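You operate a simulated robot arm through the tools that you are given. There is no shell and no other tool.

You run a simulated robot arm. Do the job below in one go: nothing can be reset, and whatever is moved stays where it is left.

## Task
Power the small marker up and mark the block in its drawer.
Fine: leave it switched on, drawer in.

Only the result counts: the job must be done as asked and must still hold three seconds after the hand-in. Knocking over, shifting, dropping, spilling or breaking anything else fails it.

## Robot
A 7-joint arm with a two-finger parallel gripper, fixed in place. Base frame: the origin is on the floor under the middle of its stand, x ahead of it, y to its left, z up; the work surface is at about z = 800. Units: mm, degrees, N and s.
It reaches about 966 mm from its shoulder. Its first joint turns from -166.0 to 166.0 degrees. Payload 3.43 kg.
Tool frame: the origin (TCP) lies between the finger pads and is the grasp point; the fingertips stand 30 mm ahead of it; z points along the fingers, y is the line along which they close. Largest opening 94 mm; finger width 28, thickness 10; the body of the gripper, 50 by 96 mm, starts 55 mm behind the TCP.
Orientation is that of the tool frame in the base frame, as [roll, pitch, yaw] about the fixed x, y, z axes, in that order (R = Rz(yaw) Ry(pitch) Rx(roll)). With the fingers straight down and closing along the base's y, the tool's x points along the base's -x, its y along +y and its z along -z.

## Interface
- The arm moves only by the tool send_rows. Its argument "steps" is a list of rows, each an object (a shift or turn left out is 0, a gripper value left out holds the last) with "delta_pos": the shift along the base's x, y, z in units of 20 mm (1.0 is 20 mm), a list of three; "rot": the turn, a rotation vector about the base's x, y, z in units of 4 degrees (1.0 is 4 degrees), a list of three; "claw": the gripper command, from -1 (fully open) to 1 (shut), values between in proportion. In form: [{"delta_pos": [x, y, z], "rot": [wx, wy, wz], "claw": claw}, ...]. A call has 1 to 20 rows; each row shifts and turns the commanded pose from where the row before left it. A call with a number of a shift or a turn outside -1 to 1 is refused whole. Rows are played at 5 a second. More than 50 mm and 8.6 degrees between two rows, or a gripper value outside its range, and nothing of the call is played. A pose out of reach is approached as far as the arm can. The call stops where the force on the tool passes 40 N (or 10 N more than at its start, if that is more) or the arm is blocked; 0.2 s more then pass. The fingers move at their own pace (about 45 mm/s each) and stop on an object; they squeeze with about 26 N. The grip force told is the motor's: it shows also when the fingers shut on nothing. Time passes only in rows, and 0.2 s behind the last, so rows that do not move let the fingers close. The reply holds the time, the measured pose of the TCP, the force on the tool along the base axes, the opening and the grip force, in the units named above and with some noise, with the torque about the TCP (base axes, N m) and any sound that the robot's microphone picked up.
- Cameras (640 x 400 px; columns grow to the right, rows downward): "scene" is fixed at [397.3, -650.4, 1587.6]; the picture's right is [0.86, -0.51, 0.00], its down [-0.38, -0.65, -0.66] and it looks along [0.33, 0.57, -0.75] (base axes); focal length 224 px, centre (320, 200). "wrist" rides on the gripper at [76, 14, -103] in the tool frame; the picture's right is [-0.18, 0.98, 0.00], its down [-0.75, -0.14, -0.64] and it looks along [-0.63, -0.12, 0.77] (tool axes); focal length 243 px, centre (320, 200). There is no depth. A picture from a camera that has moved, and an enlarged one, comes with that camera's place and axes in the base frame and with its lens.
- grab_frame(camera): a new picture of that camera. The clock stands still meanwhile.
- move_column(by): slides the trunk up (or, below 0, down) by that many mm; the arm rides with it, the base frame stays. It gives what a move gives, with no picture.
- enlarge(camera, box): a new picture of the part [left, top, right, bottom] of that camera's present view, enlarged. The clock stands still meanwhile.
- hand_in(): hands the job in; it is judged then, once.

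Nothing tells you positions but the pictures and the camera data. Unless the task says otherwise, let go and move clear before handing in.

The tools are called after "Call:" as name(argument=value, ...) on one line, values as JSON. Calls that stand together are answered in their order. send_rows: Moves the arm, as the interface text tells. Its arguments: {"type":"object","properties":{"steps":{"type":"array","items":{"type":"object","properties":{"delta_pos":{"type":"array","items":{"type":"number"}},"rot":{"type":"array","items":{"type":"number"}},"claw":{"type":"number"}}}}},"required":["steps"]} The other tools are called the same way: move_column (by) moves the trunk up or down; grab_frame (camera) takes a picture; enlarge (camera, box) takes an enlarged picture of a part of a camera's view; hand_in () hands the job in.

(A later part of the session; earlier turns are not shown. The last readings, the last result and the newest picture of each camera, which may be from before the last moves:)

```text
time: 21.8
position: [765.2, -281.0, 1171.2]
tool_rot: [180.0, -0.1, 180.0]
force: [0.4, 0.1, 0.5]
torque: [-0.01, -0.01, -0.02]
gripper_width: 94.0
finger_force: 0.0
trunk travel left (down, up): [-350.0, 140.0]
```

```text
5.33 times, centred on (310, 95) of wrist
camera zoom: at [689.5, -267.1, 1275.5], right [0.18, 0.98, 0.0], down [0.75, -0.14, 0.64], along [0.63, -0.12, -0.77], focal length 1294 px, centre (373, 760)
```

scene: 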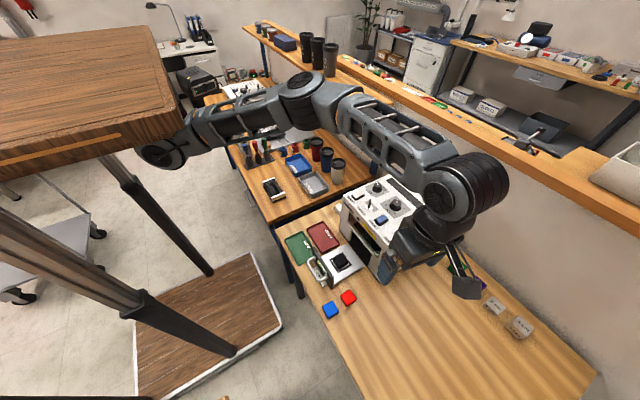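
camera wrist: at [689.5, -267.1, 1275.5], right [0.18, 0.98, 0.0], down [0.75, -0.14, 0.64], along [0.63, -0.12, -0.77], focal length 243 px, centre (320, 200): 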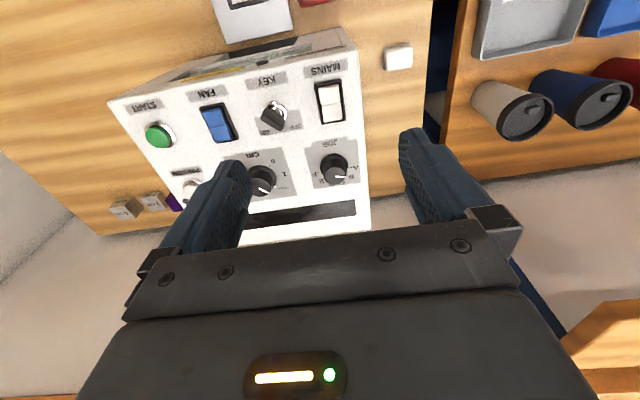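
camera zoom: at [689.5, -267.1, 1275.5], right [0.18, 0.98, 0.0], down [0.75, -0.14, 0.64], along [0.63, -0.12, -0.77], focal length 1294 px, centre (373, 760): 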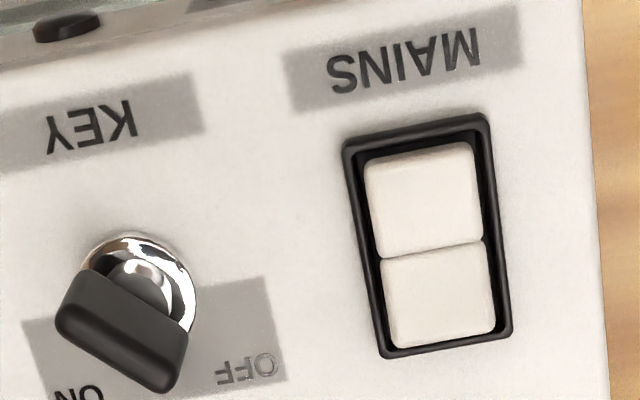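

JOB is at A and the cm dial is at 2. Next I'll close the fingers, tilt the tool slightly, and hover over the raised far half of the MAINS rocker.

Call:
send_rows(steps=[{"delta_pos": [0.25, 0.2, 0], "rot": [0, 1, 0], "claw": 1}, {"delta_pos": [0.25, 0.2, -0.5], "rot": [0, 1, 0], "claw": 1}, {"delta_pos": [0.25, 0.2, -1], "rot": [0, 1, 0], "claw": 1}, {"delta_pos": [0.25, 0.2, -1], "rot": [0, 1, 0], "claw": 1}, {"delta_pos": [0.15, 0.05, -1], "claw": 1}, {"delta_pos": [0, 0, -0.5], "claw": 1}, {"claw": 1}, {"claw": 1}])

Call:
grab_frame(camera="wrist")

Call:
enlarge(camera="wrist", box=[260, 90, 380, 200])

Call:
enlarge(camera="scene", box=[335, 140, 455, 245])

```text
time: 23.6
position: [787.8, -260.8, 1092.4]
tool_rot: [180.0, -16.1, -179.9]
force: [-0.1, -0.3, -1.0]
torque: [-0.01, -0.02, 0.04]
gripper_width: 0.0
finger_force: 26.2
trunk travel left (down, up): [-350.0, 140.0]
```

```text
taken
camera wrist: at [742.6, -246.3, 1214.1], right [0.18, 0.98, -0.05], down [0.9, -0.14, 0.41], along [0.4, -0.12, -0.91], focal length 243 px, centre (320, 200)
```

wrist: 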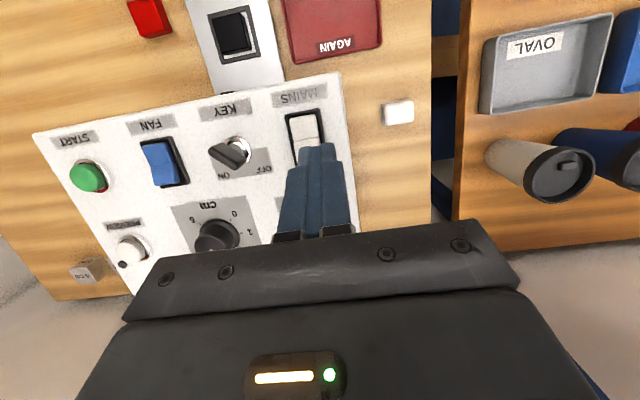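

```text
3.64 times, centred on (320, 145) of wrist
camera zoom: at [742.6, -246.3, 1214.1], right [0.18, 0.98, -0.05], down [0.9, -0.14, 0.41], along [0.4, -0.12, -0.91], focal length 882 px, centre (320, 400)
```

zoom: 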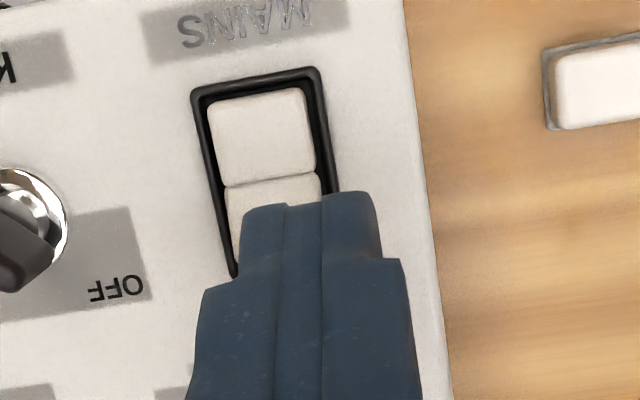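

```text
3.81 times, centred on (395, 192) of scene
camera zoom: at [397.3, -650.4, 1587.6], right [0.86, -0.51, 0.0], down [-0.38, -0.65, -0.66], along [0.33, 0.57, -0.75], focal length 855 px, centre (34, 229)
```

zoom: 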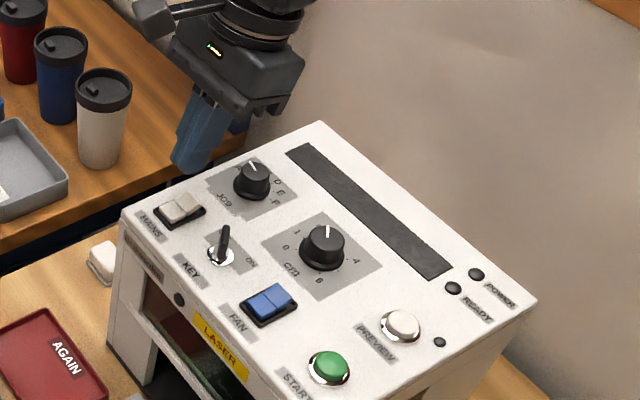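

Call:
send_rows(steps=[{"delta_pos": [-0.25, -0.48, -0.4], "claw": 1}, {"delta_pos": [0, 0, -0.4], "claw": 1}])

Call:
enlarge(camera="wrist", box=[260, 90, 380, 200])

Call:
enlarge(camera="scene", box=[345, 160, 405, 210])

```text
time: 24.2
position: [782.3, -269.8, 1077.5]
tool_rot: [-180.0, -15.9, -179.9]
force: [-0.2, 0.6, 0.0]
torque: [-0.01, -0.01, 0.0]
gripper_width: 0.0
finger_force: 26.6
trunk travel left (down, up): [-350.0, 140.0]
```

```text
3.64 times, centred on (320, 145) of wrist
camera zoom: at [738.2, -256.1, 1197.9], right [0.18, 0.98, -0.05], down [0.9, -0.14, 0.41], along [0.4, -0.12, -0.91], focal length 882 px, centre (320, 400)
```

zoom: 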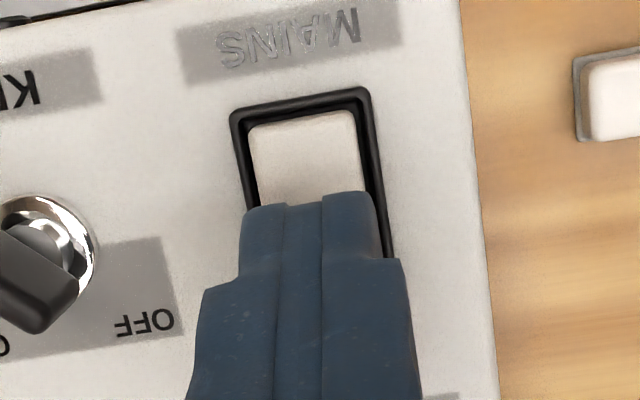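

```text
8.00 times, centred on (375, 185) of scene
camera zoom: at [397.3, -650.4, 1587.6], right [0.86, -0.51, 0.0], down [-0.38, -0.65, -0.66], along [0.33, 0.57, -0.75], focal length 1795 px, centre (-120, 320)
```

zoom: 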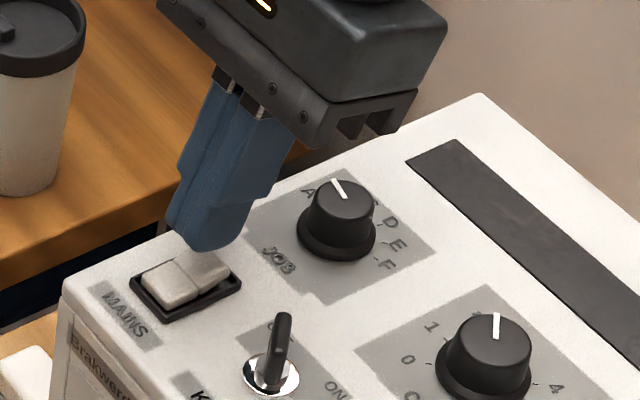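

Call:
send_rows(steps=[{"delta_pos": [0, 0, -0.2], "claw": 1}, {"delta_pos": [0, 0, -0.2], "claw": 1}, {"delta_pos": [0, 0, -0.15], "claw": 1}])

Call:
enlarge(camera="scene", box=[345, 160, 405, 210])

Call:
enlarge(camera="wrist", box=[260, 90, 380, 200])

```text
time: 25.0
position: [783.0, -272.7, 1064.8]
tool_rot: [180.0, -16.0, 180.0]
force: [0.3, -0.5, 0.5]
torque: [0.01, -0.03, 0.0]
gripper_width: 0.0
finger_force: 25.8
trunk travel left (down, up): [-350.0, 140.0]
```

```text
8.00 times, centred on (375, 185) of scene
camera zoom: at [397.3, -650.4, 1587.6], right [0.86, -0.51, 0.0], down [-0.38, -0.65, -0.66], along [0.33, 0.57, -0.75], focal length 1795 px, centre (-120, 320)
```

zoom: 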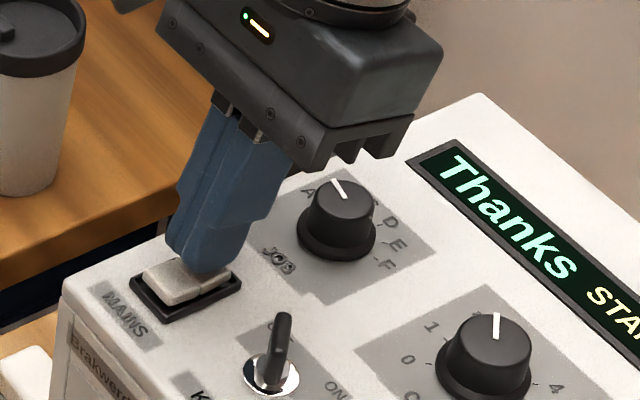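

```text
3.64 times, centred on (320, 145) of wrist
camera zoom: at [738.9, -257.2, 1186.2], right [0.18, 0.98, -0.05], down [0.9, -0.14, 0.41], along [0.4, -0.12, -0.91], focal length 882 px, centre (320, 400)
```

zoom: 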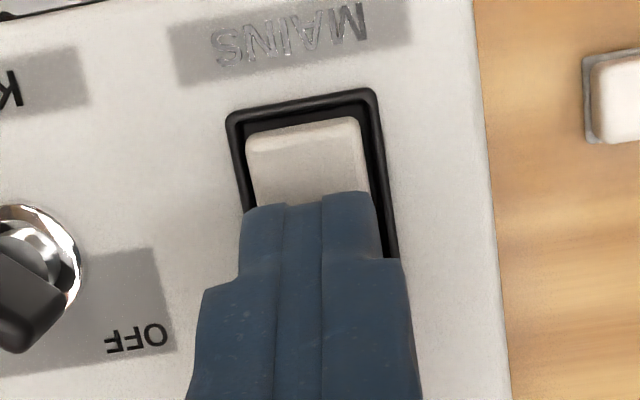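

MAINS is on: the display lit up and shows "Thanks". I'll lift clear and read the whole display and the lamps.

Call:
send_rows(steps=[{"delta_pos": [0, 0, 0.5], "claw": 1}, {"delta_pos": [0, 0, 1], "claw": 1}, {"delta_pos": [0, 0, 0.5], "claw": 1}])

Call:
enlarge(camera="scene", box=[375, 165, 460, 230])

Call:
enlarge(camera="scene", box=[335, 160, 455, 255])

```text
time: 25.8
position: [782.9, -270.1, 1105.3]
tool_rot: [180.0, -16.0, -179.9]
force: [0.6, -0.7, -1.1]
torque: [-0.01, 0.0, 0.0]
gripper_width: 0.0
finger_force: 25.8
trunk travel left (down, up): [-350.0, 140.0]
```

```text
6.15 times, centred on (418, 198) of scene
camera zoom: at [397.3, -650.4, 1587.6], right [0.86, -0.51, 0.0], down [-0.38, -0.65, -0.66], along [0.33, 0.57, -0.75], focal length 1380 px, centre (-280, 215)
```

zoom: 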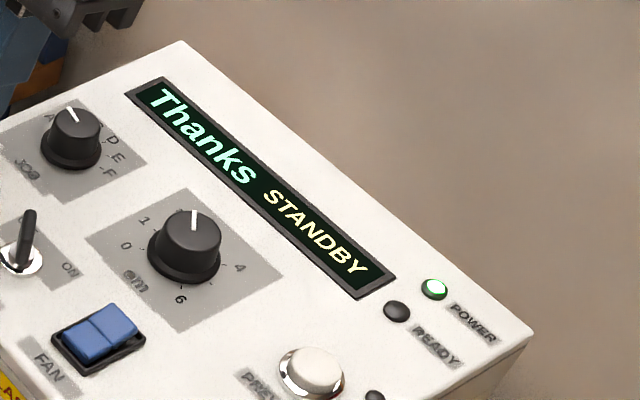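

```text
4.21 times, centred on (395, 208) of scene
camera zoom: at [397.3, -650.4, 1587.6], right [0.86, -0.51, 0.0], down [-0.38, -0.65, -0.66], along [0.33, 0.57, -0.75], focal length 945 px, centre (4, 168)
```

zoom: 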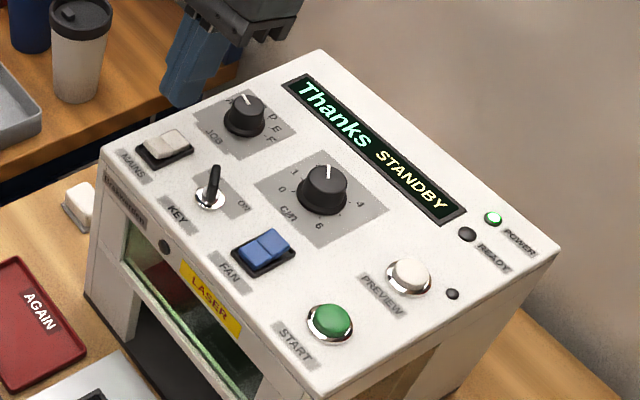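

POWER is lit, and the display reads "Thanks STANDBY" with JOB at A. FAN is next, so I'll move over its raised far half and press it the same way.

Call:
send_rows(steps=[{"delta_pos": [0, 0, 1], "claw": 1}, {"delta_pos": [0, -1, 0], "claw": 1}, {"delta_pos": [0, -1, 0], "claw": 1}, {"delta_pos": [0, -1, 0], "claw": 1}, {"delta_pos": [0, -1, 0], "claw": 1}, {"delta_pos": [0, -1, 0], "claw": 1}, {"delta_pos": [0, -1, -0.5], "claw": 1}, {"delta_pos": [0, -0.1, -1], "claw": 1}, {"delta_pos": [0, 0, -0.8], "claw": 1}])

Call:
enlarge(camera="wrist", box=[260, 90, 380, 200])

Call:
enlarge(camera="scene", box=[345, 170, 425, 240])

```text
time: 27.8
position: [782.7, -392.4, 1077.3]
tool_rot: [-179.9, -16.0, -179.9]
force: [0.4, 0.0, -0.2]
torque: [0.01, -0.02, 0.0]
gripper_width: 0.0
finger_force: 26.0
trunk travel left (down, up): [-350.0, 140.0]
```

```text
3.64 times, centred on (320, 145) of wrist
camera zoom: at [737.3, -378.2, 1198.8], right [0.18, 0.98, -0.05], down [0.9, -0.14, 0.41], along [0.4, -0.12, -0.91], focal length 882 px, centre (320, 400)
```

zoom: 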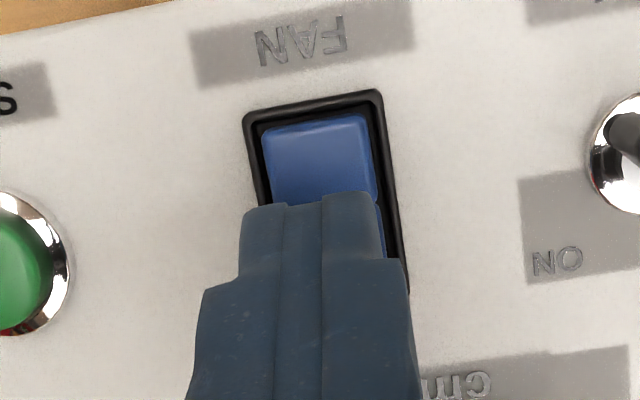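

```text
5.71 times, centred on (385, 205) of scene
camera zoom: at [397.3, -650.4, 1587.6], right [0.86, -0.51, 0.0], down [-0.38, -0.65, -0.66], along [0.33, 0.57, -0.75], focal length 1282 px, centre (-51, 171)
```

zoom: 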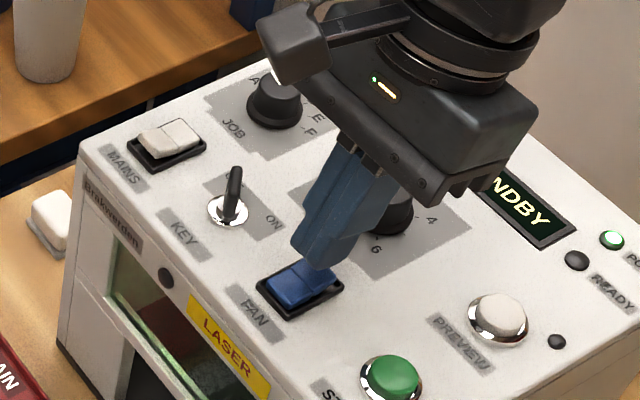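

Call:
send_rows(steps=[{"delta_pos": [0, 0.12, -0.2], "claw": 1}, {"delta_pos": [0, 0, -0.2], "claw": 1}, {"delta_pos": [0, 0, -0.2], "claw": 1}])

Call:
enlarge(camera="scene", box=[345, 170, 425, 240])

```text
time: 28.6
position: [783.6, -390.4, 1067.4]
tool_rot: [180.0, -16.0, -179.9]
force: [2.5, 0.6, 2.5]
torque: [0.03, -0.09, -0.06]
gripper_width: 0.0
finger_force: 25.8
trunk travel left (down, up): [-350.0, 140.0]
```

```text
5.71 times, centred on (385, 205) of scene
camera zoom: at [397.3, -650.4, 1587.6], right [0.86, -0.51, 0.0], down [-0.38, -0.65, -0.66], along [0.33, 0.57, -0.75], focal length 1282 px, centre (-51, 171)
```

zoom: 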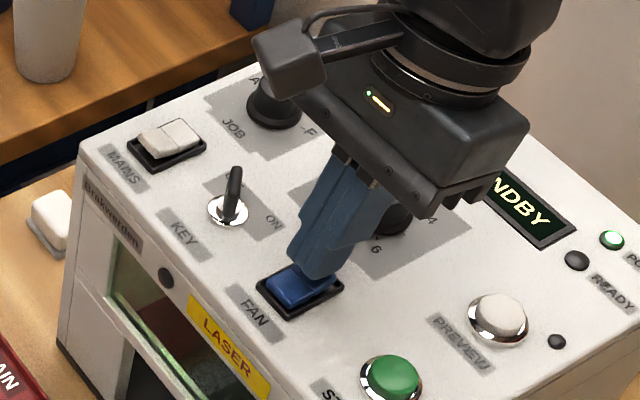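

Call:
send_rows(steps=[{"delta_pos": [0, 0, -0.15], "claw": 1}, {"delta_pos": [0, 0, 0], "claw": 1}])

Call:
enlarge(camera="scene", box=[345, 190, 425, 250])

Call:
enlarge(camera="wrist", box=[260, 90, 380, 200])

```text
time: 29.2
position: [782.7, -390.6, 1062.0]
tool_rot: [-179.9, -16.0, 180.0]
force: [0.2, -0.4, 0.0]
torque: [-0.04, 0.03, 0.0]
gripper_width: 0.2
finger_force: 26.2
trunk travel left (down, up): [-350.0, 140.0]
```

```text
6.67 times, centred on (385, 220) of scene
camera zoom: at [397.3, -650.4, 1587.6], right [0.86, -0.51, 0.0], down [-0.38, -0.65, -0.66], along [0.33, 0.57, -0.75], focal length 1496 px, centre (-113, 67)
```

zoom: 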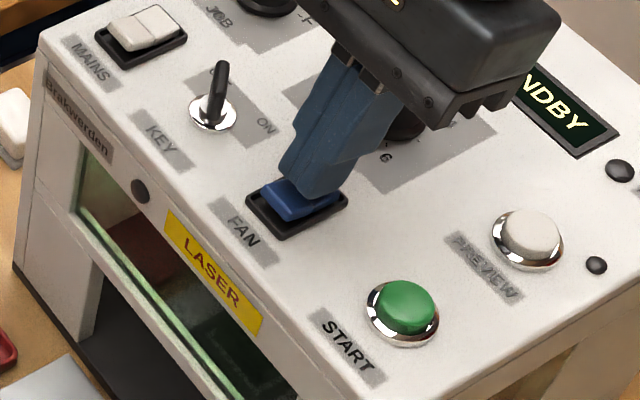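

```text
3.64 times, centred on (320, 145) of wrist
camera zoom: at [738.2, -377.0, 1183.9], right [0.18, 0.98, -0.05], down [0.9, -0.14, 0.41], along [0.39, -0.12, -0.91], focal length 882 px, centre (320, 400)
```

zoom: 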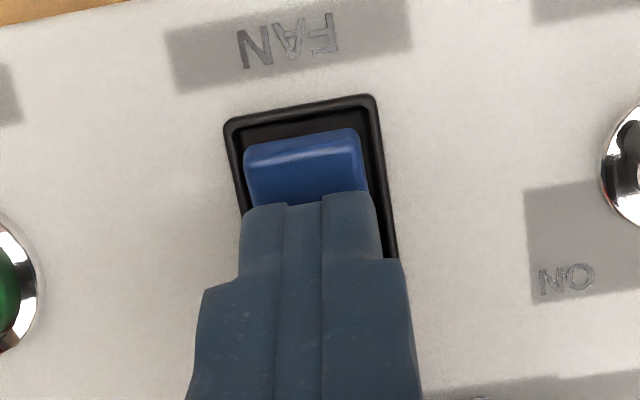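

FAN has flipped over. Next I'll lift, straighten the tool, turn it 45° to match the key blade at OFF, and open the fingers a little.

Call:
send_rows(steps=[{"delta_pos": [0, 0, 0.5], "claw": 1}, {"delta_pos": [0, 0, 1], "claw": 1}, {"delta_pos": [0, 0, 1], "claw": 1}, {"delta_pos": [0, 0, 1], "rot": [0, -1, 0], "claw": 1}, {"delta_pos": [0, 0.5, 0.2], "rot": [0, -1, 0], "claw": 0.5}, {"delta_pos": [0, 0.5, 0], "rot": [0, -1, 0], "claw": 0.5}, {"delta_pos": [0, 0.5, 0], "rot": [0, -1, 0], "claw": 0.5}, {"delta_pos": [-0.1, 0.5, 0], "rot": [0, 0, 1], "claw": 0.5}, {"delta_pos": [-0.1, 0.5, 0], "rot": [0, 0, 1], "claw": 0.5}, {"delta_pos": [-0.1, 0.5, 0], "rot": [0, 0, 1], "claw": 0.5}, {"delta_pos": [-0.1, 0, 0], "rot": [0, 0, 1], "claw": 0.5}, {"delta_pos": [-0.1, 0, 0], "rot": [0, 0, 1], "claw": 0.5}, {"delta_pos": [-0.1, 0, 0], "rot": [0, 0, 1], "claw": 0.5}, {"delta_pos": [0, 0, 0], "rot": [0, 0, 1], "claw": 0.5}, {"delta_pos": [0, 0, 0], "rot": [0, 0, 1], "claw": 0.5}, {"delta_pos": [0, 0, 0], "rot": [0, 0, 1], "claw": 0.5}, {"delta_pos": [0, 0, 0], "rot": [0, 0, 1], "claw": 0.5}, {"delta_pos": [0, 0, 0], "rot": [0, 0, 1], "claw": 0.5}, {"delta_pos": [0, 0, 0], "rot": [0, 0, 0.25], "claw": 0.5}])

Call:
grab_frame(camera="wrist")

Call:
enlarge(camera="wrist", box=[260, 90, 380, 200])

Call:
enlarge(camera="scene", box=[335, 150, 455, 245])

```text
time: 33.2
position: [771.8, -331.4, 1137.3]
tool_rot: [-180.0, 0.0, -134.9]
force: [-0.2, 0.6, -0.3]
torque: [0.02, 0.01, -0.01]
gripper_width: 23.6
finger_force: 0.1
trunk travel left (down, up): [-350.0, 140.0]
```

```text
taken
camera wrist: at [707.8, -375.3, 1241.4], right [-0.57, 0.82, 0.0], down [0.63, 0.43, 0.64], along [0.53, 0.36, -0.77], focal length 243 px, centre (320, 200)
```

wrist: 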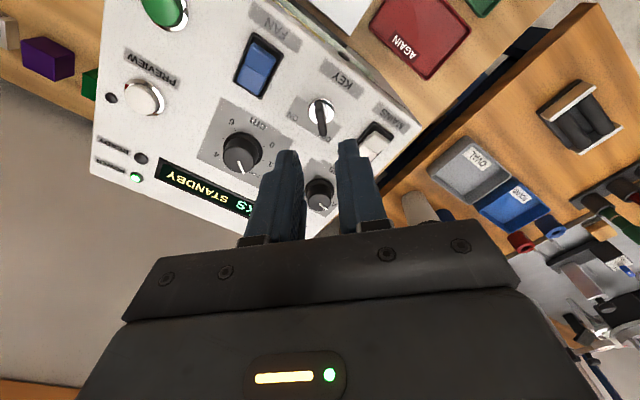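

```text
3.64 times, centred on (320, 145) of wrist
camera zoom: at [707.8, -375.3, 1241.4], right [-0.57, 0.82, 0.0], down [0.63, 0.43, 0.64], along [0.53, 0.36, -0.77], focal length 882 px, centre (320, 400)
```

zoom: 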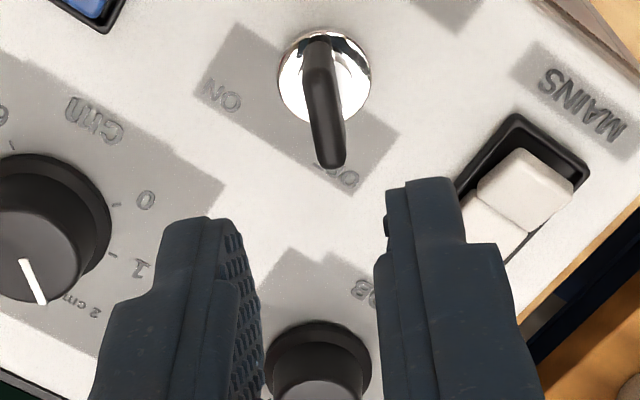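

```text
4.21 times, centred on (395, 198) of scene
camera zoom: at [397.3, -650.4, 1587.6], right [0.86, -0.51, 0.0], down [-0.38, -0.65, -0.66], along [0.33, 0.57, -0.75], focal length 945 px, centre (4, 210)
```

zoom: 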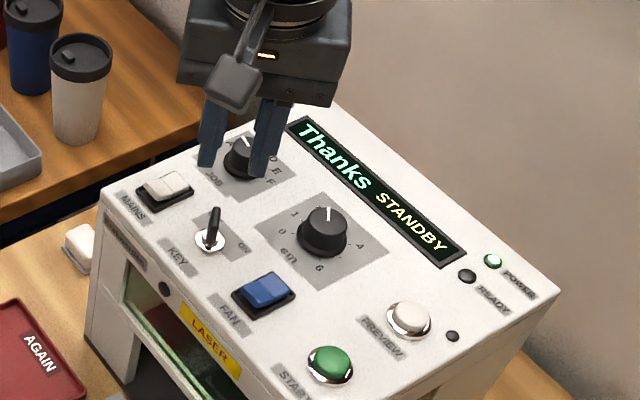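

Call:
send_rows(steps=[{"delta_pos": [-0.06, 0.08, -0.7], "claw": 0.5}, {"delta_pos": [0, 0, -0.7], "claw": 0.5}, {"delta_pos": [0, 0, -0.7], "claw": 0.5}])

Call:
enlarge(camera="wrist", box=[260, 90, 380, 200])

Call:
enlarge(camera="scene", box=[335, 150, 415, 225])

```text
time: 34.0
position: [771.3, -329.3, 1096.7]
tool_rot: [180.0, 0.1, -135.0]
force: [-1.1, -0.4, -0.1]
torque: [0.01, -0.03, 0.02]
gripper_width: 23.1
finger_force: 0.1
trunk travel left (down, up): [-350.0, 140.0]
```

```text
3.64 times, centred on (320, 145) of wrist
camera zoom: at [707.0, -374.0, 1200.7], right [-0.57, 0.82, 0.0], down [0.63, 0.43, 0.64], along [0.53, 0.36, -0.77], focal length 882 px, centre (320, 400)
```

zoom: 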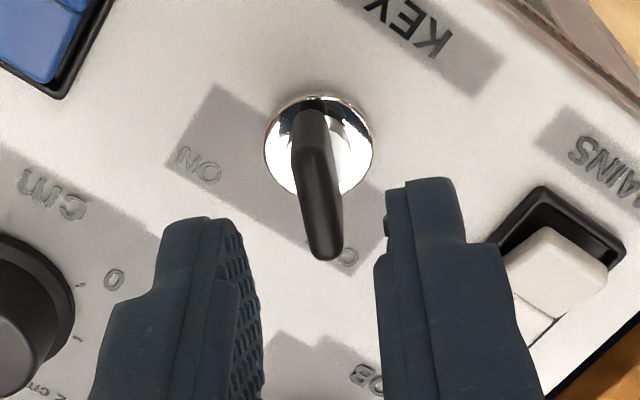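

```text
5.33 times, centred on (375, 188) of scene
camera zoom: at [397.3, -650.4, 1587.6], right [0.86, -0.51, 0.0], down [-0.38, -0.65, -0.66], along [0.33, 0.57, -0.75], focal length 1196 px, centre (27, 267)
```

zoom: 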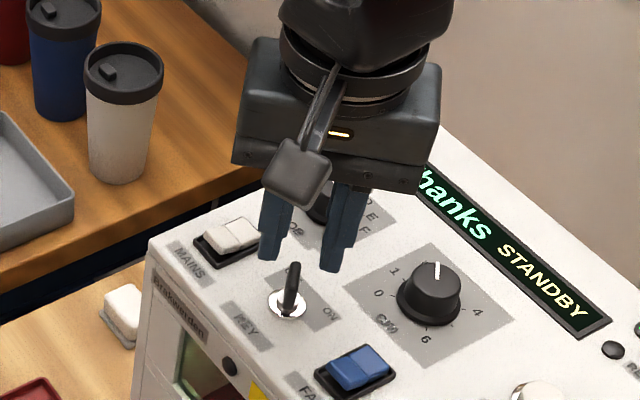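

Call:
send_rows(steps=[{"delta_pos": [0, 0, -0.6], "claw": 0.5}, {"delta_pos": [0, 0, -0.6], "claw": 0.5}, {"delta_pos": [0, 0, -0.4], "claw": 0.5}])

Call:
enlarge(camera="wrist", box=[260, 90, 380, 200])

Call:
enlarge(camera="scene", box=[345, 165, 405, 220])

```text
time: 34.8
position: [770.1, -329.8, 1062.6]
tool_rot: [180.0, -0.1, -134.8]
force: [-0.8, 0.5, -0.2]
torque: [-0.01, 0.0, -0.03]
gripper_width: 23.5
finger_force: 0.1
trunk travel left (down, up): [-350.0, 140.0]
```

```text
3.64 times, centred on (320, 145) of wrist
camera zoom: at [706.2, -373.7, 1168.3], right [-0.57, 0.82, 0.0], down [0.63, 0.43, 0.64], along [0.53, 0.36, -0.77], focal length 882 px, centre (320, 400)
```

zoom: 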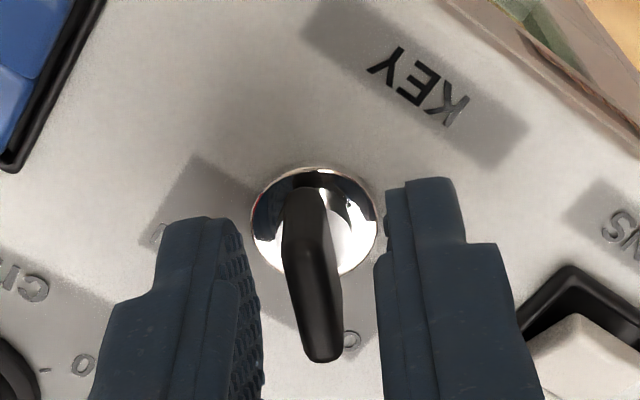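

```text
7.27 times, centred on (375, 192) of scene
camera zoom: at [397.3, -650.4, 1587.6], right [0.86, -0.51, 0.0], down [-0.38, -0.65, -0.66], along [0.33, 0.57, -0.75], focal length 1632 px, centre (-80, 254)
```

zoom: 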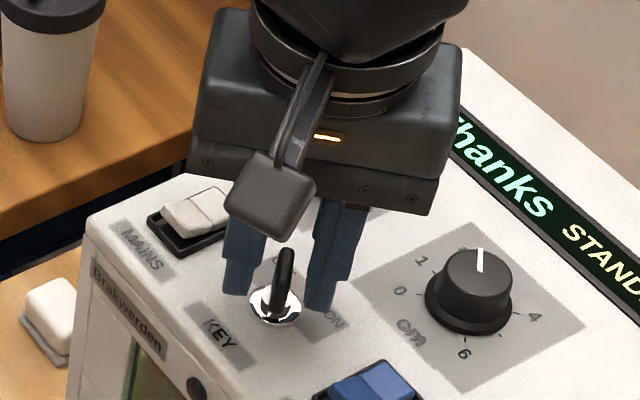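

Call:
send_rows(steps=[{"claw": 0.72}, {"claw": 0.72}, {"claw": 0.72}])

Call:
enlarge(camera="wrist", box=[260, 90, 380, 200])

```text
time: 35.6
position: [770.7, -329.9, 1064.4]
tool_rot: [-180.0, 0.0, -134.9]
force: [-0.7, 0.8, -0.1]
torque: [0.0, 0.0, 0.03]
gripper_width: 13.5
finger_force: 0.0
trunk travel left (down, up): [-350.0, 140.0]
```

```text
3.64 times, centred on (320, 145) of wrist
camera zoom: at [706.2, -373.7, 1168.4], right [-0.57, 0.82, 0.0], down [0.63, 0.43, 0.64], along [0.53, 0.36, -0.77], focal length 882 px, centre (320, 400)
```

zoom: 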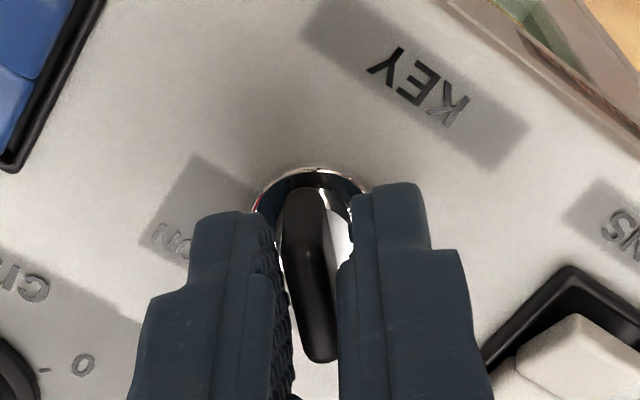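

The fingers straddle the key with a little slack. Now I'll turn the tool clockwise about the key axis, from OFF towards ON.

Call:
send_rows(steps=[{"rot": [0, 0, -1], "claw": 0.72}, {"rot": [0, 0, -1], "claw": 0.72}, {"rot": [0, 0, -1], "claw": 0.72}, {"rot": [0, 0, -1], "claw": 0.72}, {"rot": [0, 0, -1], "claw": 0.72}, {"rot": [0, 0, -1], "claw": 0.72}, {"rot": [0, 0, -1], "claw": 0.72}, {"rot": [0, 0, -1], "claw": 0.72}, {"rot": [0, 0, -1], "claw": 0.72}, {"rot": [0, 0, -1], "claw": 0.72}, {"rot": [0, 0, -1], "claw": 0.72}, {"rot": [0, 0, -1], "claw": 0.72}])

Call:
enlarge(camera="wrist", box=[260, 90, 380, 200])

Call:
enlarge(camera="scene", box=[345, 165, 405, 220])

```text
time: 38.2
position: [770.4, -329.7, 1063.1]
tool_rot: [-180.0, 0.0, 177.0]
force: [-1.0, -2.1, -0.7]
torque: [-0.04, -0.02, -0.03]
gripper_width: 14.3
finger_force: 1.0
trunk travel left (down, up): [-350.0, 140.0]
```

```text
3.64 times, centred on (320, 145) of wrist
camera zoom: at [694.7, -311.1, 1167.3], right [0.24, 0.97, 0.0], down [0.75, -0.18, 0.64], along [0.62, -0.15, -0.77], focal length 882 px, centre (320, 400)
```

zoom: 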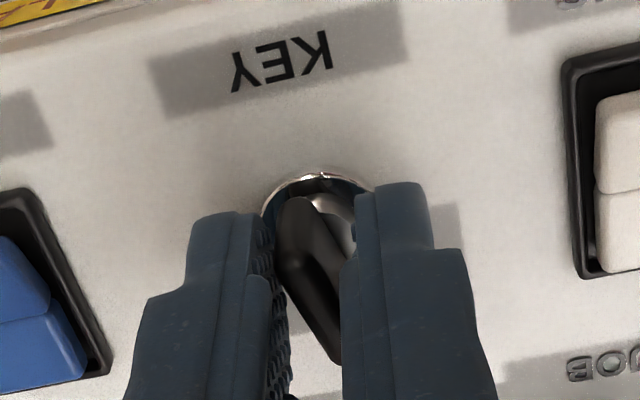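

```text
7.27 times, centred on (375, 192) of scene
camera zoom: at [397.3, -650.4, 1587.6], right [0.86, -0.51, 0.0], down [-0.38, -0.65, -0.66], along [0.33, 0.57, -0.75], focal length 1632 px, centre (-80, 254)
```

zoom: 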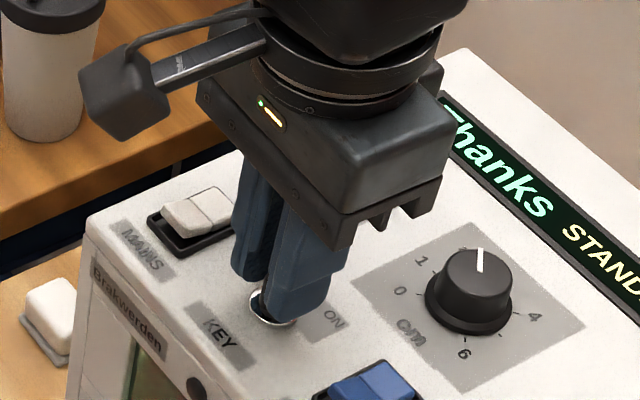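

Call:
send_rows(steps=[{"rot": [0, 0, -1], "claw": 0.72}, {"rot": [0, 0, -1], "claw": 0.72}, {"rot": [0, 0, -1], "claw": 0.72}, {"rot": [0, 0, -1], "claw": 0.72}, {"rot": [0, 0, -1], "claw": 0.72}, {"rot": [0, 0, -1], "claw": 0.72}, {"rot": [0, 0, -1], "claw": 0.72}, {"rot": [0, 0, -1], "claw": 0.72}, {"rot": [0, 0, -1], "claw": 0.72}, {"rot": [0, 0, -1], "claw": 0.72}, {"rot": [0, 0, -1], "claw": 0.72}])

Call:
enlarge(camera="wrist", box=[260, 90, 380, 200])

Call:
enlarge(camera="scene", box=[345, 165, 455, 240])

```text
time: 40.6
position: [769.9, -329.2, 1062.3]
tool_rot: [-180.0, 0.0, 133.0]
force: [-0.1, -0.7, -0.1]
torque: [0.0, 0.02, -0.03]
gripper_width: 13.0
finger_force: 0.0
trunk travel left (down, up): [-350.0, 140.0]
```

```text
3.64 times, centred on (320, 145) of wrist
camera zoom: at [728.5, -263.5, 1167.2], right [0.84, 0.54, 0.0], down [0.41, -0.65, 0.64], along [0.34, -0.54, -0.77], focal length 882 px, centre (320, 400)
```

zoom: 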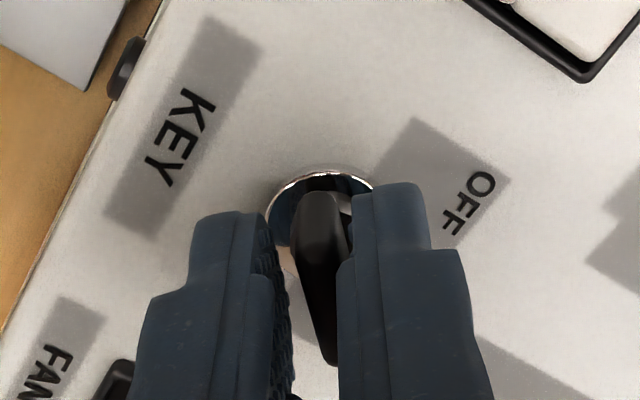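

```text
5.33 times, centred on (400, 202) of scene
camera zoom: at [397.3, -650.4, 1587.6], right [0.86, -0.51, 0.0], down [-0.38, -0.65, -0.66], along [0.33, 0.57, -0.75], focal length 1196 px, centre (-107, 187)
```

zoom: 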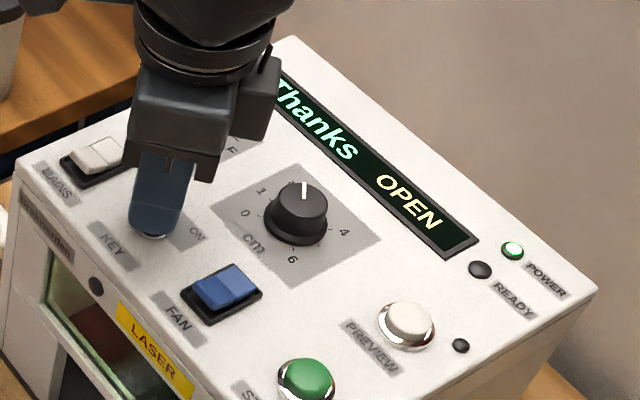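

The display changed to "Thanks OPEN", so the key is ON and the drawer being open is the only thing left flagged. I'll release the key, lift, and turn the tool back straight.

Call:
send_rows(steps=[{"claw": 0.5}, {"claw": 0.5}, {"delta_pos": [0, 0, 0.5], "claw": 0.5}, {"delta_pos": [0, 0, 1], "claw": 0.5}, {"delta_pos": [0, 0, 1], "claw": 0.5}, {"delta_pos": [0, 0, 1], "claw": 0.5}, {"delta_pos": [0, 0, 1], "rot": [0, 0, 1], "claw": 0.5}, {"delta_pos": [0, 0, 1], "rot": [0, 0, 1], "claw": 0.5}, {"delta_pos": [-0.5, 0, 0.5], "rot": [0, 0, 1], "claw": 0.5}, {"delta_pos": [-0.5, 0, 0], "rot": [0, 0, 1], "claw": 0.5}, {"delta_pos": [-0.5, 0, 0], "rot": [0, 0, 1], "claw": 0.5}, {"delta_pos": [-0.5, 0, 0], "rot": [0, 0, 1], "claw": 0.5}, {"delta_pos": [-1, 0, 0], "rot": [0, 0, 1], "claw": 1}, {"delta_pos": [-1, 0, 0], "rot": [0, 0, 1], "claw": 1}, {"delta_pos": [-1, 0, 0], "rot": [0, 0, 1], "claw": 1}, {"delta_pos": [-1, 0, 0], "rot": [0, 0, 1], "claw": 1}, {"delta_pos": [-1, 0, 0], "rot": [0, 0, 1], "claw": 1}, {"delta_pos": [-1, 0, 0], "rot": [0, 0, 0.75], "claw": 1}])

Call:
enlarge(camera="scene", box=[335, 165, 455, 245])

Call:
grab_frame(camera="wrist")

```text
time: 44.4
position: [610.3, -329.3, 1184.1]
tool_rot: [-179.9, 0.0, -179.9]
force: [-0.5, -0.7, 0.6]
torque: [-0.02, 0.0, -0.02]
gripper_width: 0.0
finger_force: 26.3
trunk travel left (down, up): [-350.0, 140.0]
```

```text
5.00 times, centred on (395, 205) of scene
camera zoom: at [397.3, -650.4, 1587.6], right [0.86, -0.51, 0.0], down [-0.38, -0.65, -0.66], along [0.33, 0.57, -0.75], focal length 1122 px, centre (-55, 175)
```

zoom: 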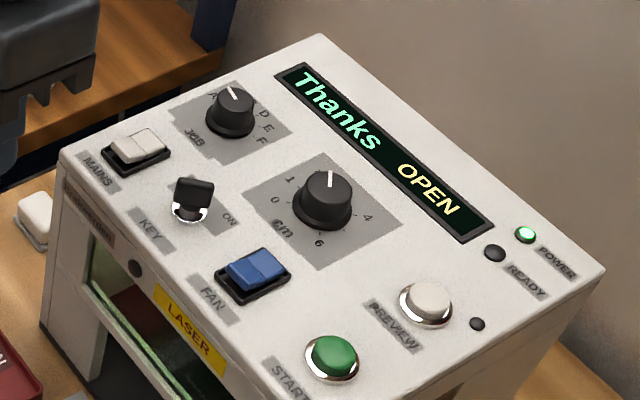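

```text
taken
camera wrist: at [535.3, -315.3, 1289.1], right [0.18, 0.98, 0.0], down [0.75, -0.14, 0.64], along [0.63, -0.12, -0.77], focal length 243 px, centre (320, 200)
```

wrist: 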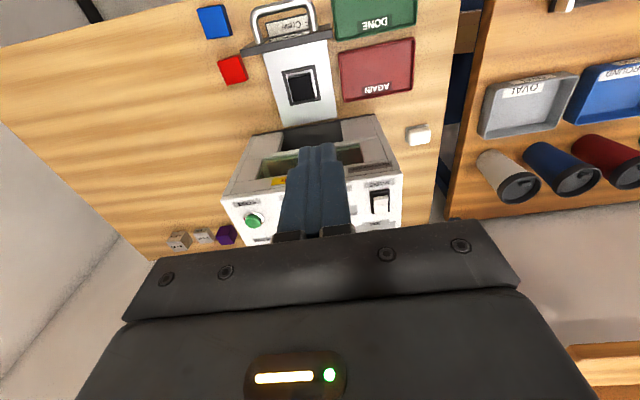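

Mains, key and fan are all on, and the display shows OPEN. Now I'll bring the closed fingers down in front of the handle, at about x=538, z=867, ready to push the drawer in.

Call:
send_rows(steps=[{"delta_pos": [-1, -0.3, 0], "claw": 1}, {"delta_pos": [-1, -0.3, 0], "claw": 1}, {"delta_pos": [-1, -0.3, 0], "claw": 1}, {"delta_pos": [-1, -0.3, 0], "claw": 1}, {"delta_pos": [-1, -0.3, 0], "claw": 1}, {"delta_pos": [-1, -0.3, 0], "claw": 1}, {"delta_pos": [-0.8, -0.2, -0.5], "claw": 1}, {"delta_pos": [0, 0, -1], "claw": 1}, {"delta_pos": [0, 0, -1], "claw": 1}, {"delta_pos": [0, 0, -1], "claw": 1}, {"delta_pos": [0, 0, -1], "claw": 1}, {"delta_pos": [0, 0, -1], "claw": 1}, {"delta_pos": [0, 0, -1], "claw": 1}, {"delta_pos": [0, 0, -1], "claw": 1}, {"delta_pos": [0, 0, -1], "claw": 1}, {"delta_pos": [0, 0, -1], "claw": 1}, {"delta_pos": [0, 0, -1], "claw": 1}])

Call:
grab_frame(camera="wrist")

Call:
grab_frame(camera="scene")

```text
time: 48.0
position: [473.1, -370.0, 974.5]
tool_rot: [179.9, -0.1, 179.9]
force: [-0.9, -0.2, 0.5]
torque: [0.03, -0.01, -0.01]
gripper_width: 0.3
finger_force: 26.0
trunk travel left (down, up): [-350.0, 140.0]
```

```text
taken
camera wrist: at [396.3, -355.4, 1078.2], right [0.18, 0.98, 0.0], down [0.75, -0.14, 0.64], along [0.63, -0.12, -0.77], focal length 243 px, centre (320, 200)
```

wrist: 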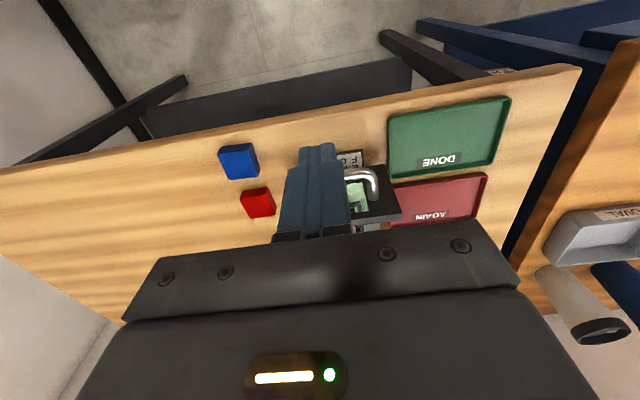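

```text
taken
```

scene: 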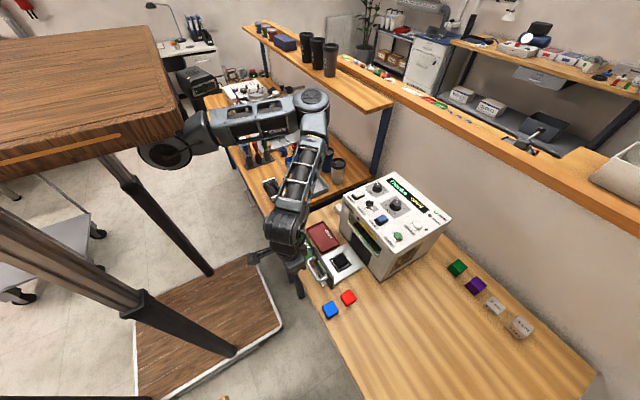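

Call:
send_rows(steps=[{"delta_pos": [0, 0.05, -1], "claw": 1}, {"delta_pos": [0, 0, -1], "claw": 1}, {"delta_pos": [0, 0, -1], "claw": 1}, {"delta_pos": [0, 0, -1], "claw": 1}, {"delta_pos": [0, 0, -0.7], "claw": 1}])

Call:
grab_frame(camera="wrist")

Call:
enlarge(camera="scene", box=[270, 205, 390, 300])

```text
time: 49.2
position: [474.1, -366.5, 879.0]
tool_rot: [-179.9, 0.0, -179.9]
force: [-0.2, -0.4, 0.6]
torque: [0.03, 0.02, -0.01]
gripper_width: 0.0
finger_force: 25.8
trunk travel left (down, up): [-350.0, 140.0]
```

```text
taken
camera wrist: at [397.8, -352.9, 984.0], right [0.18, 0.98, 0.0], down [0.75, -0.14, 0.64], along [0.63, -0.12, -0.77], focal length 243 px, centre (320, 200)
```

wrist: 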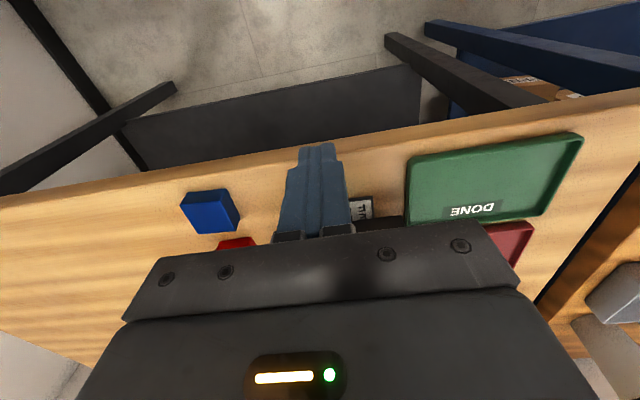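

```text
4.21 times, centred on (330, 252) of scene
camera zoom: at [397.3, -650.4, 1587.6], right [0.86, -0.51, 0.0], down [-0.38, -0.65, -0.66], along [0.33, 0.57, -0.75], focal length 945 px, centre (278, -21)
```

zoom: 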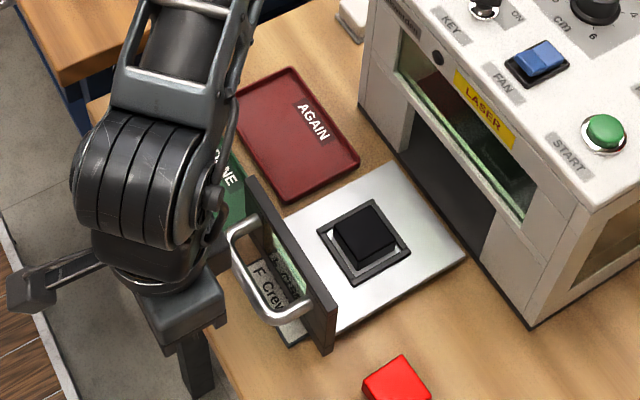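

Call:
enlarge(camera="scene", box=[270, 240, 350, 300])

Call:
enlarge(camera="wrist", box=[260, 120, 380, 240])

```text
6.67 times, centred on (310, 270) of scene
camera zoom: at [397.3, -650.4, 1587.6], right [0.86, -0.51, 0.0], down [-0.38, -0.65, -0.66], along [0.33, 0.57, -0.75], focal length 1496 px, centre (387, -267)
```

zoom: 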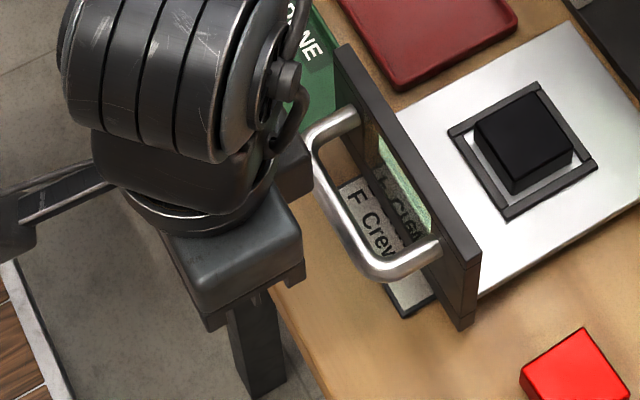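

```text
3.33 times, centred on (320, 180) of wrist
camera zoom: at [397.8, -352.9, 984.0], right [0.18, 0.98, 0.0], down [0.75, -0.14, 0.64], along [0.63, -0.12, -0.77], focal length 809 px, centre (320, 267)
```

zoom: 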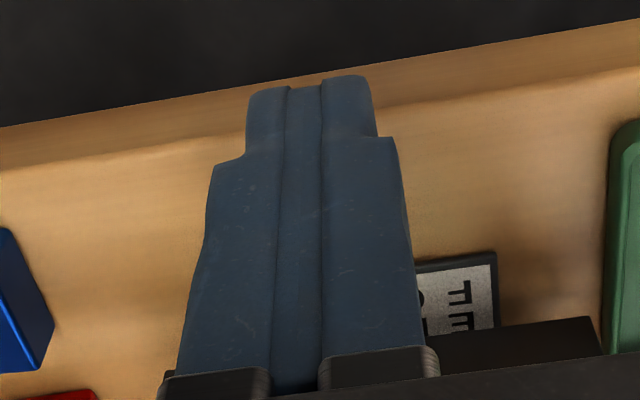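

The closed fingers are lined up in front of the handle. I'll push it in the +x direction, watching the force.

Call:
send_rows(steps=[{"delta_pos": [1, 0, 0], "claw": 1}, {"delta_pos": [0.8, 0, 0], "claw": 1}, {"delta_pos": [0.5, 0, 0], "claw": 1}, {"delta_pos": [0.5, 0, 0], "claw": 1}, {"delta_pos": [0.5, 0, 0], "claw": 1}, {"delta_pos": [0.5, 0, 0], "claw": 1}, {"delta_pos": [0.5, 0, 0], "claw": 1}])

Call:
enlarge(camera="scene", box=[270, 200, 390, 300])

```text
time: 50.8
position: [560.7, -367.5, 878.4]
tool_rot: [-180.0, 0.0, -179.9]
force: [-0.1, 0.1, 0.3]
torque: [0.02, -0.02, 0.0]
gripper_width: 0.0
finger_force: 25.9
trunk travel left (down, up): [-350.0, 140.0]
```

```text
4.00 times, centred on (330, 250) of scene
camera zoom: at [397.3, -650.4, 1587.6], right [0.86, -0.51, 0.0], down [-0.38, -0.65, -0.66], along [0.33, 0.57, -0.75], focal length 897 px, centre (280, 0)
```

zoom: 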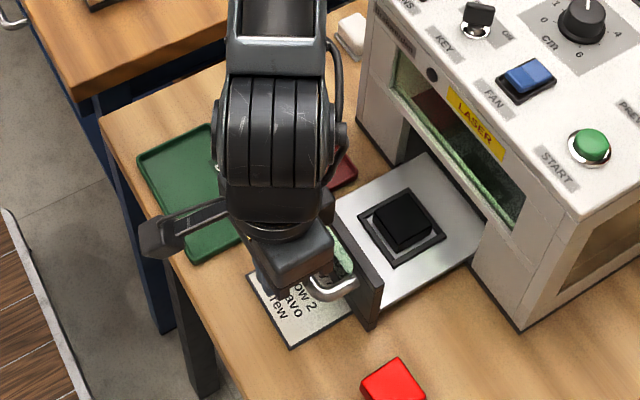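

Call:
send_rows(steps=[{"delta_pos": [0.5, 0, 0], "claw": 1}, {"delta_pos": [0.5, 0, 0], "claw": 1}, {"delta_pos": [0.5, 0, 0], "claw": 1}, {"delta_pos": [0.5, 0, 0], "claw": 1}, {"delta_pos": [0.5, 0, 0], "claw": 1}, {"delta_pos": [0.5, 0, 0], "claw": 1}, {"delta_pos": [0.5, 0, 0], "claw": 1}])

Call:
enlarge(camera="scene", box=[270, 190, 450, 300])

```text
time: 52.4
position: [629.4, -369.4, 878.6]
tool_rot: [-179.9, -0.1, -179.8]
force: [-0.9, 0.3, 0.6]
torque: [-0.01, -0.01, 0.03]
gripper_width: 0.0
finger_force: 26.2
trunk travel left (down, up): [-350.0, 140.0]
```

```text
3.56 times, centred on (360, 245) of scene
camera zoom: at [397.3, -650.4, 1587.6], right [0.86, -0.51, 0.0], down [-0.38, -0.65, -0.66], along [0.33, 0.57, -0.75], focal length 798 px, centre (178, 40)
```

zoom: 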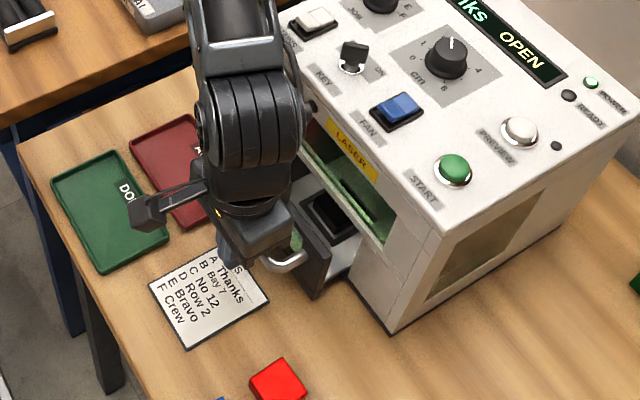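

Call:
send_rows(steps=[{"delta_pos": [0.5, 0, 0], "claw": 1}, {"delta_pos": [0.5, 0, 0], "claw": 1}, {"delta_pos": [0.25, 0, 0], "claw": 1}])

Call:
enlarge(camera="scene", box=[270, 190, 450, 300])

```text
time: 53.2
position: [655.5, -369.7, 879.0]
tool_rot: [179.9, 0.0, 180.0]
force: [-1.1, -0.8, 0.0]
torque: [0.02, 0.02, -0.01]
gripper_width: 0.2
finger_force: 25.9
trunk travel left (down, up): [-350.0, 140.0]
```

```text
3.56 times, centred on (360, 245) of scene
camera zoom: at [397.3, -650.4, 1587.6], right [0.86, -0.51, 0.0], down [-0.38, -0.65, -0.66], along [0.33, 0.57, -0.75], focal length 798 px, centre (178, 40)
```

zoom: 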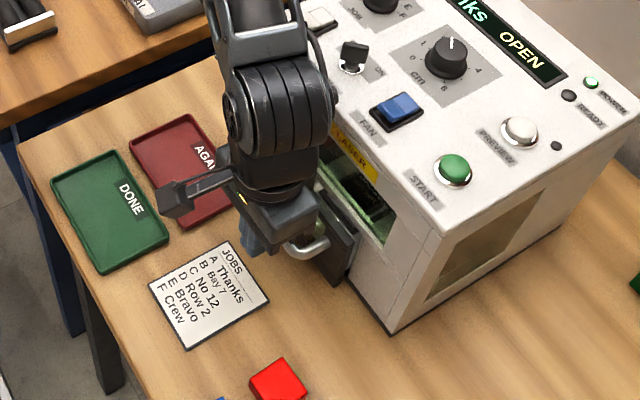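

Call:
send_rows(steps=[{"delta_pos": [0.25, 0, 0], "claw": 1}, {"delta_pos": [0.25, 0, 0], "claw": 1}])

Call:
enlarge(camera="scene", box=[330, 170, 450, 280])

```text
time: 53.8
position: [665.2, -368.7, 879.6]
tool_rot: [180.0, -0.1, -179.9]
force: [0.8, -0.5, 0.2]
torque: [-0.02, 0.0, -0.02]
gripper_width: 0.0
finger_force: 26.2
trunk travel left (down, up): [-350.0, 140.0]
```

```text
3.64 times, centred on (390, 225) of scene
camera zoom: at [397.3, -650.4, 1587.6], right [0.86, -0.51, 0.0], down [-0.38, -0.65, -0.66], along [0.33, 0.57, -0.75], focal length 816 px, centre (66, 109)
```

zoom: 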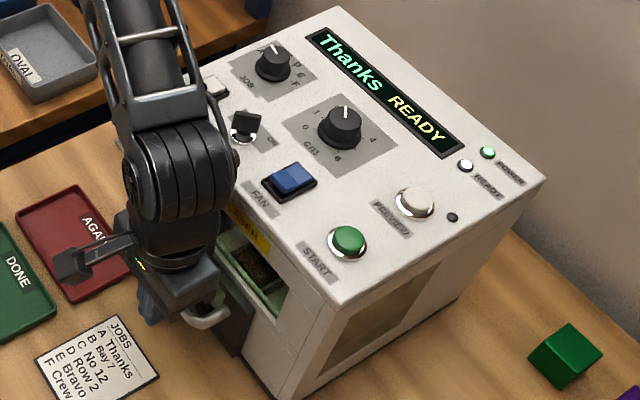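

The display now reads "Thanks READY" and the READY lamp is lit, so the drawer is in. I'll nudge it a touch more to seat it, then back off.

Call:
send_rows(steps=[{"delta_pos": [0.15, 0, 0], "claw": 1}, {"delta_pos": [0, 0, 0], "claw": 1}])

```text
time: 54.4
position: [666.0, -368.4, 878.2]
tool_rot: [180.0, -0.1, -180.0]
force: [-7.1, -1.4, 0.6]
torque: [-0.03, 0.03, 0.13]
gripper_width: 0.2
finger_force: 26.0
trunk travel left (down, up): [-350.0, 140.0]
```

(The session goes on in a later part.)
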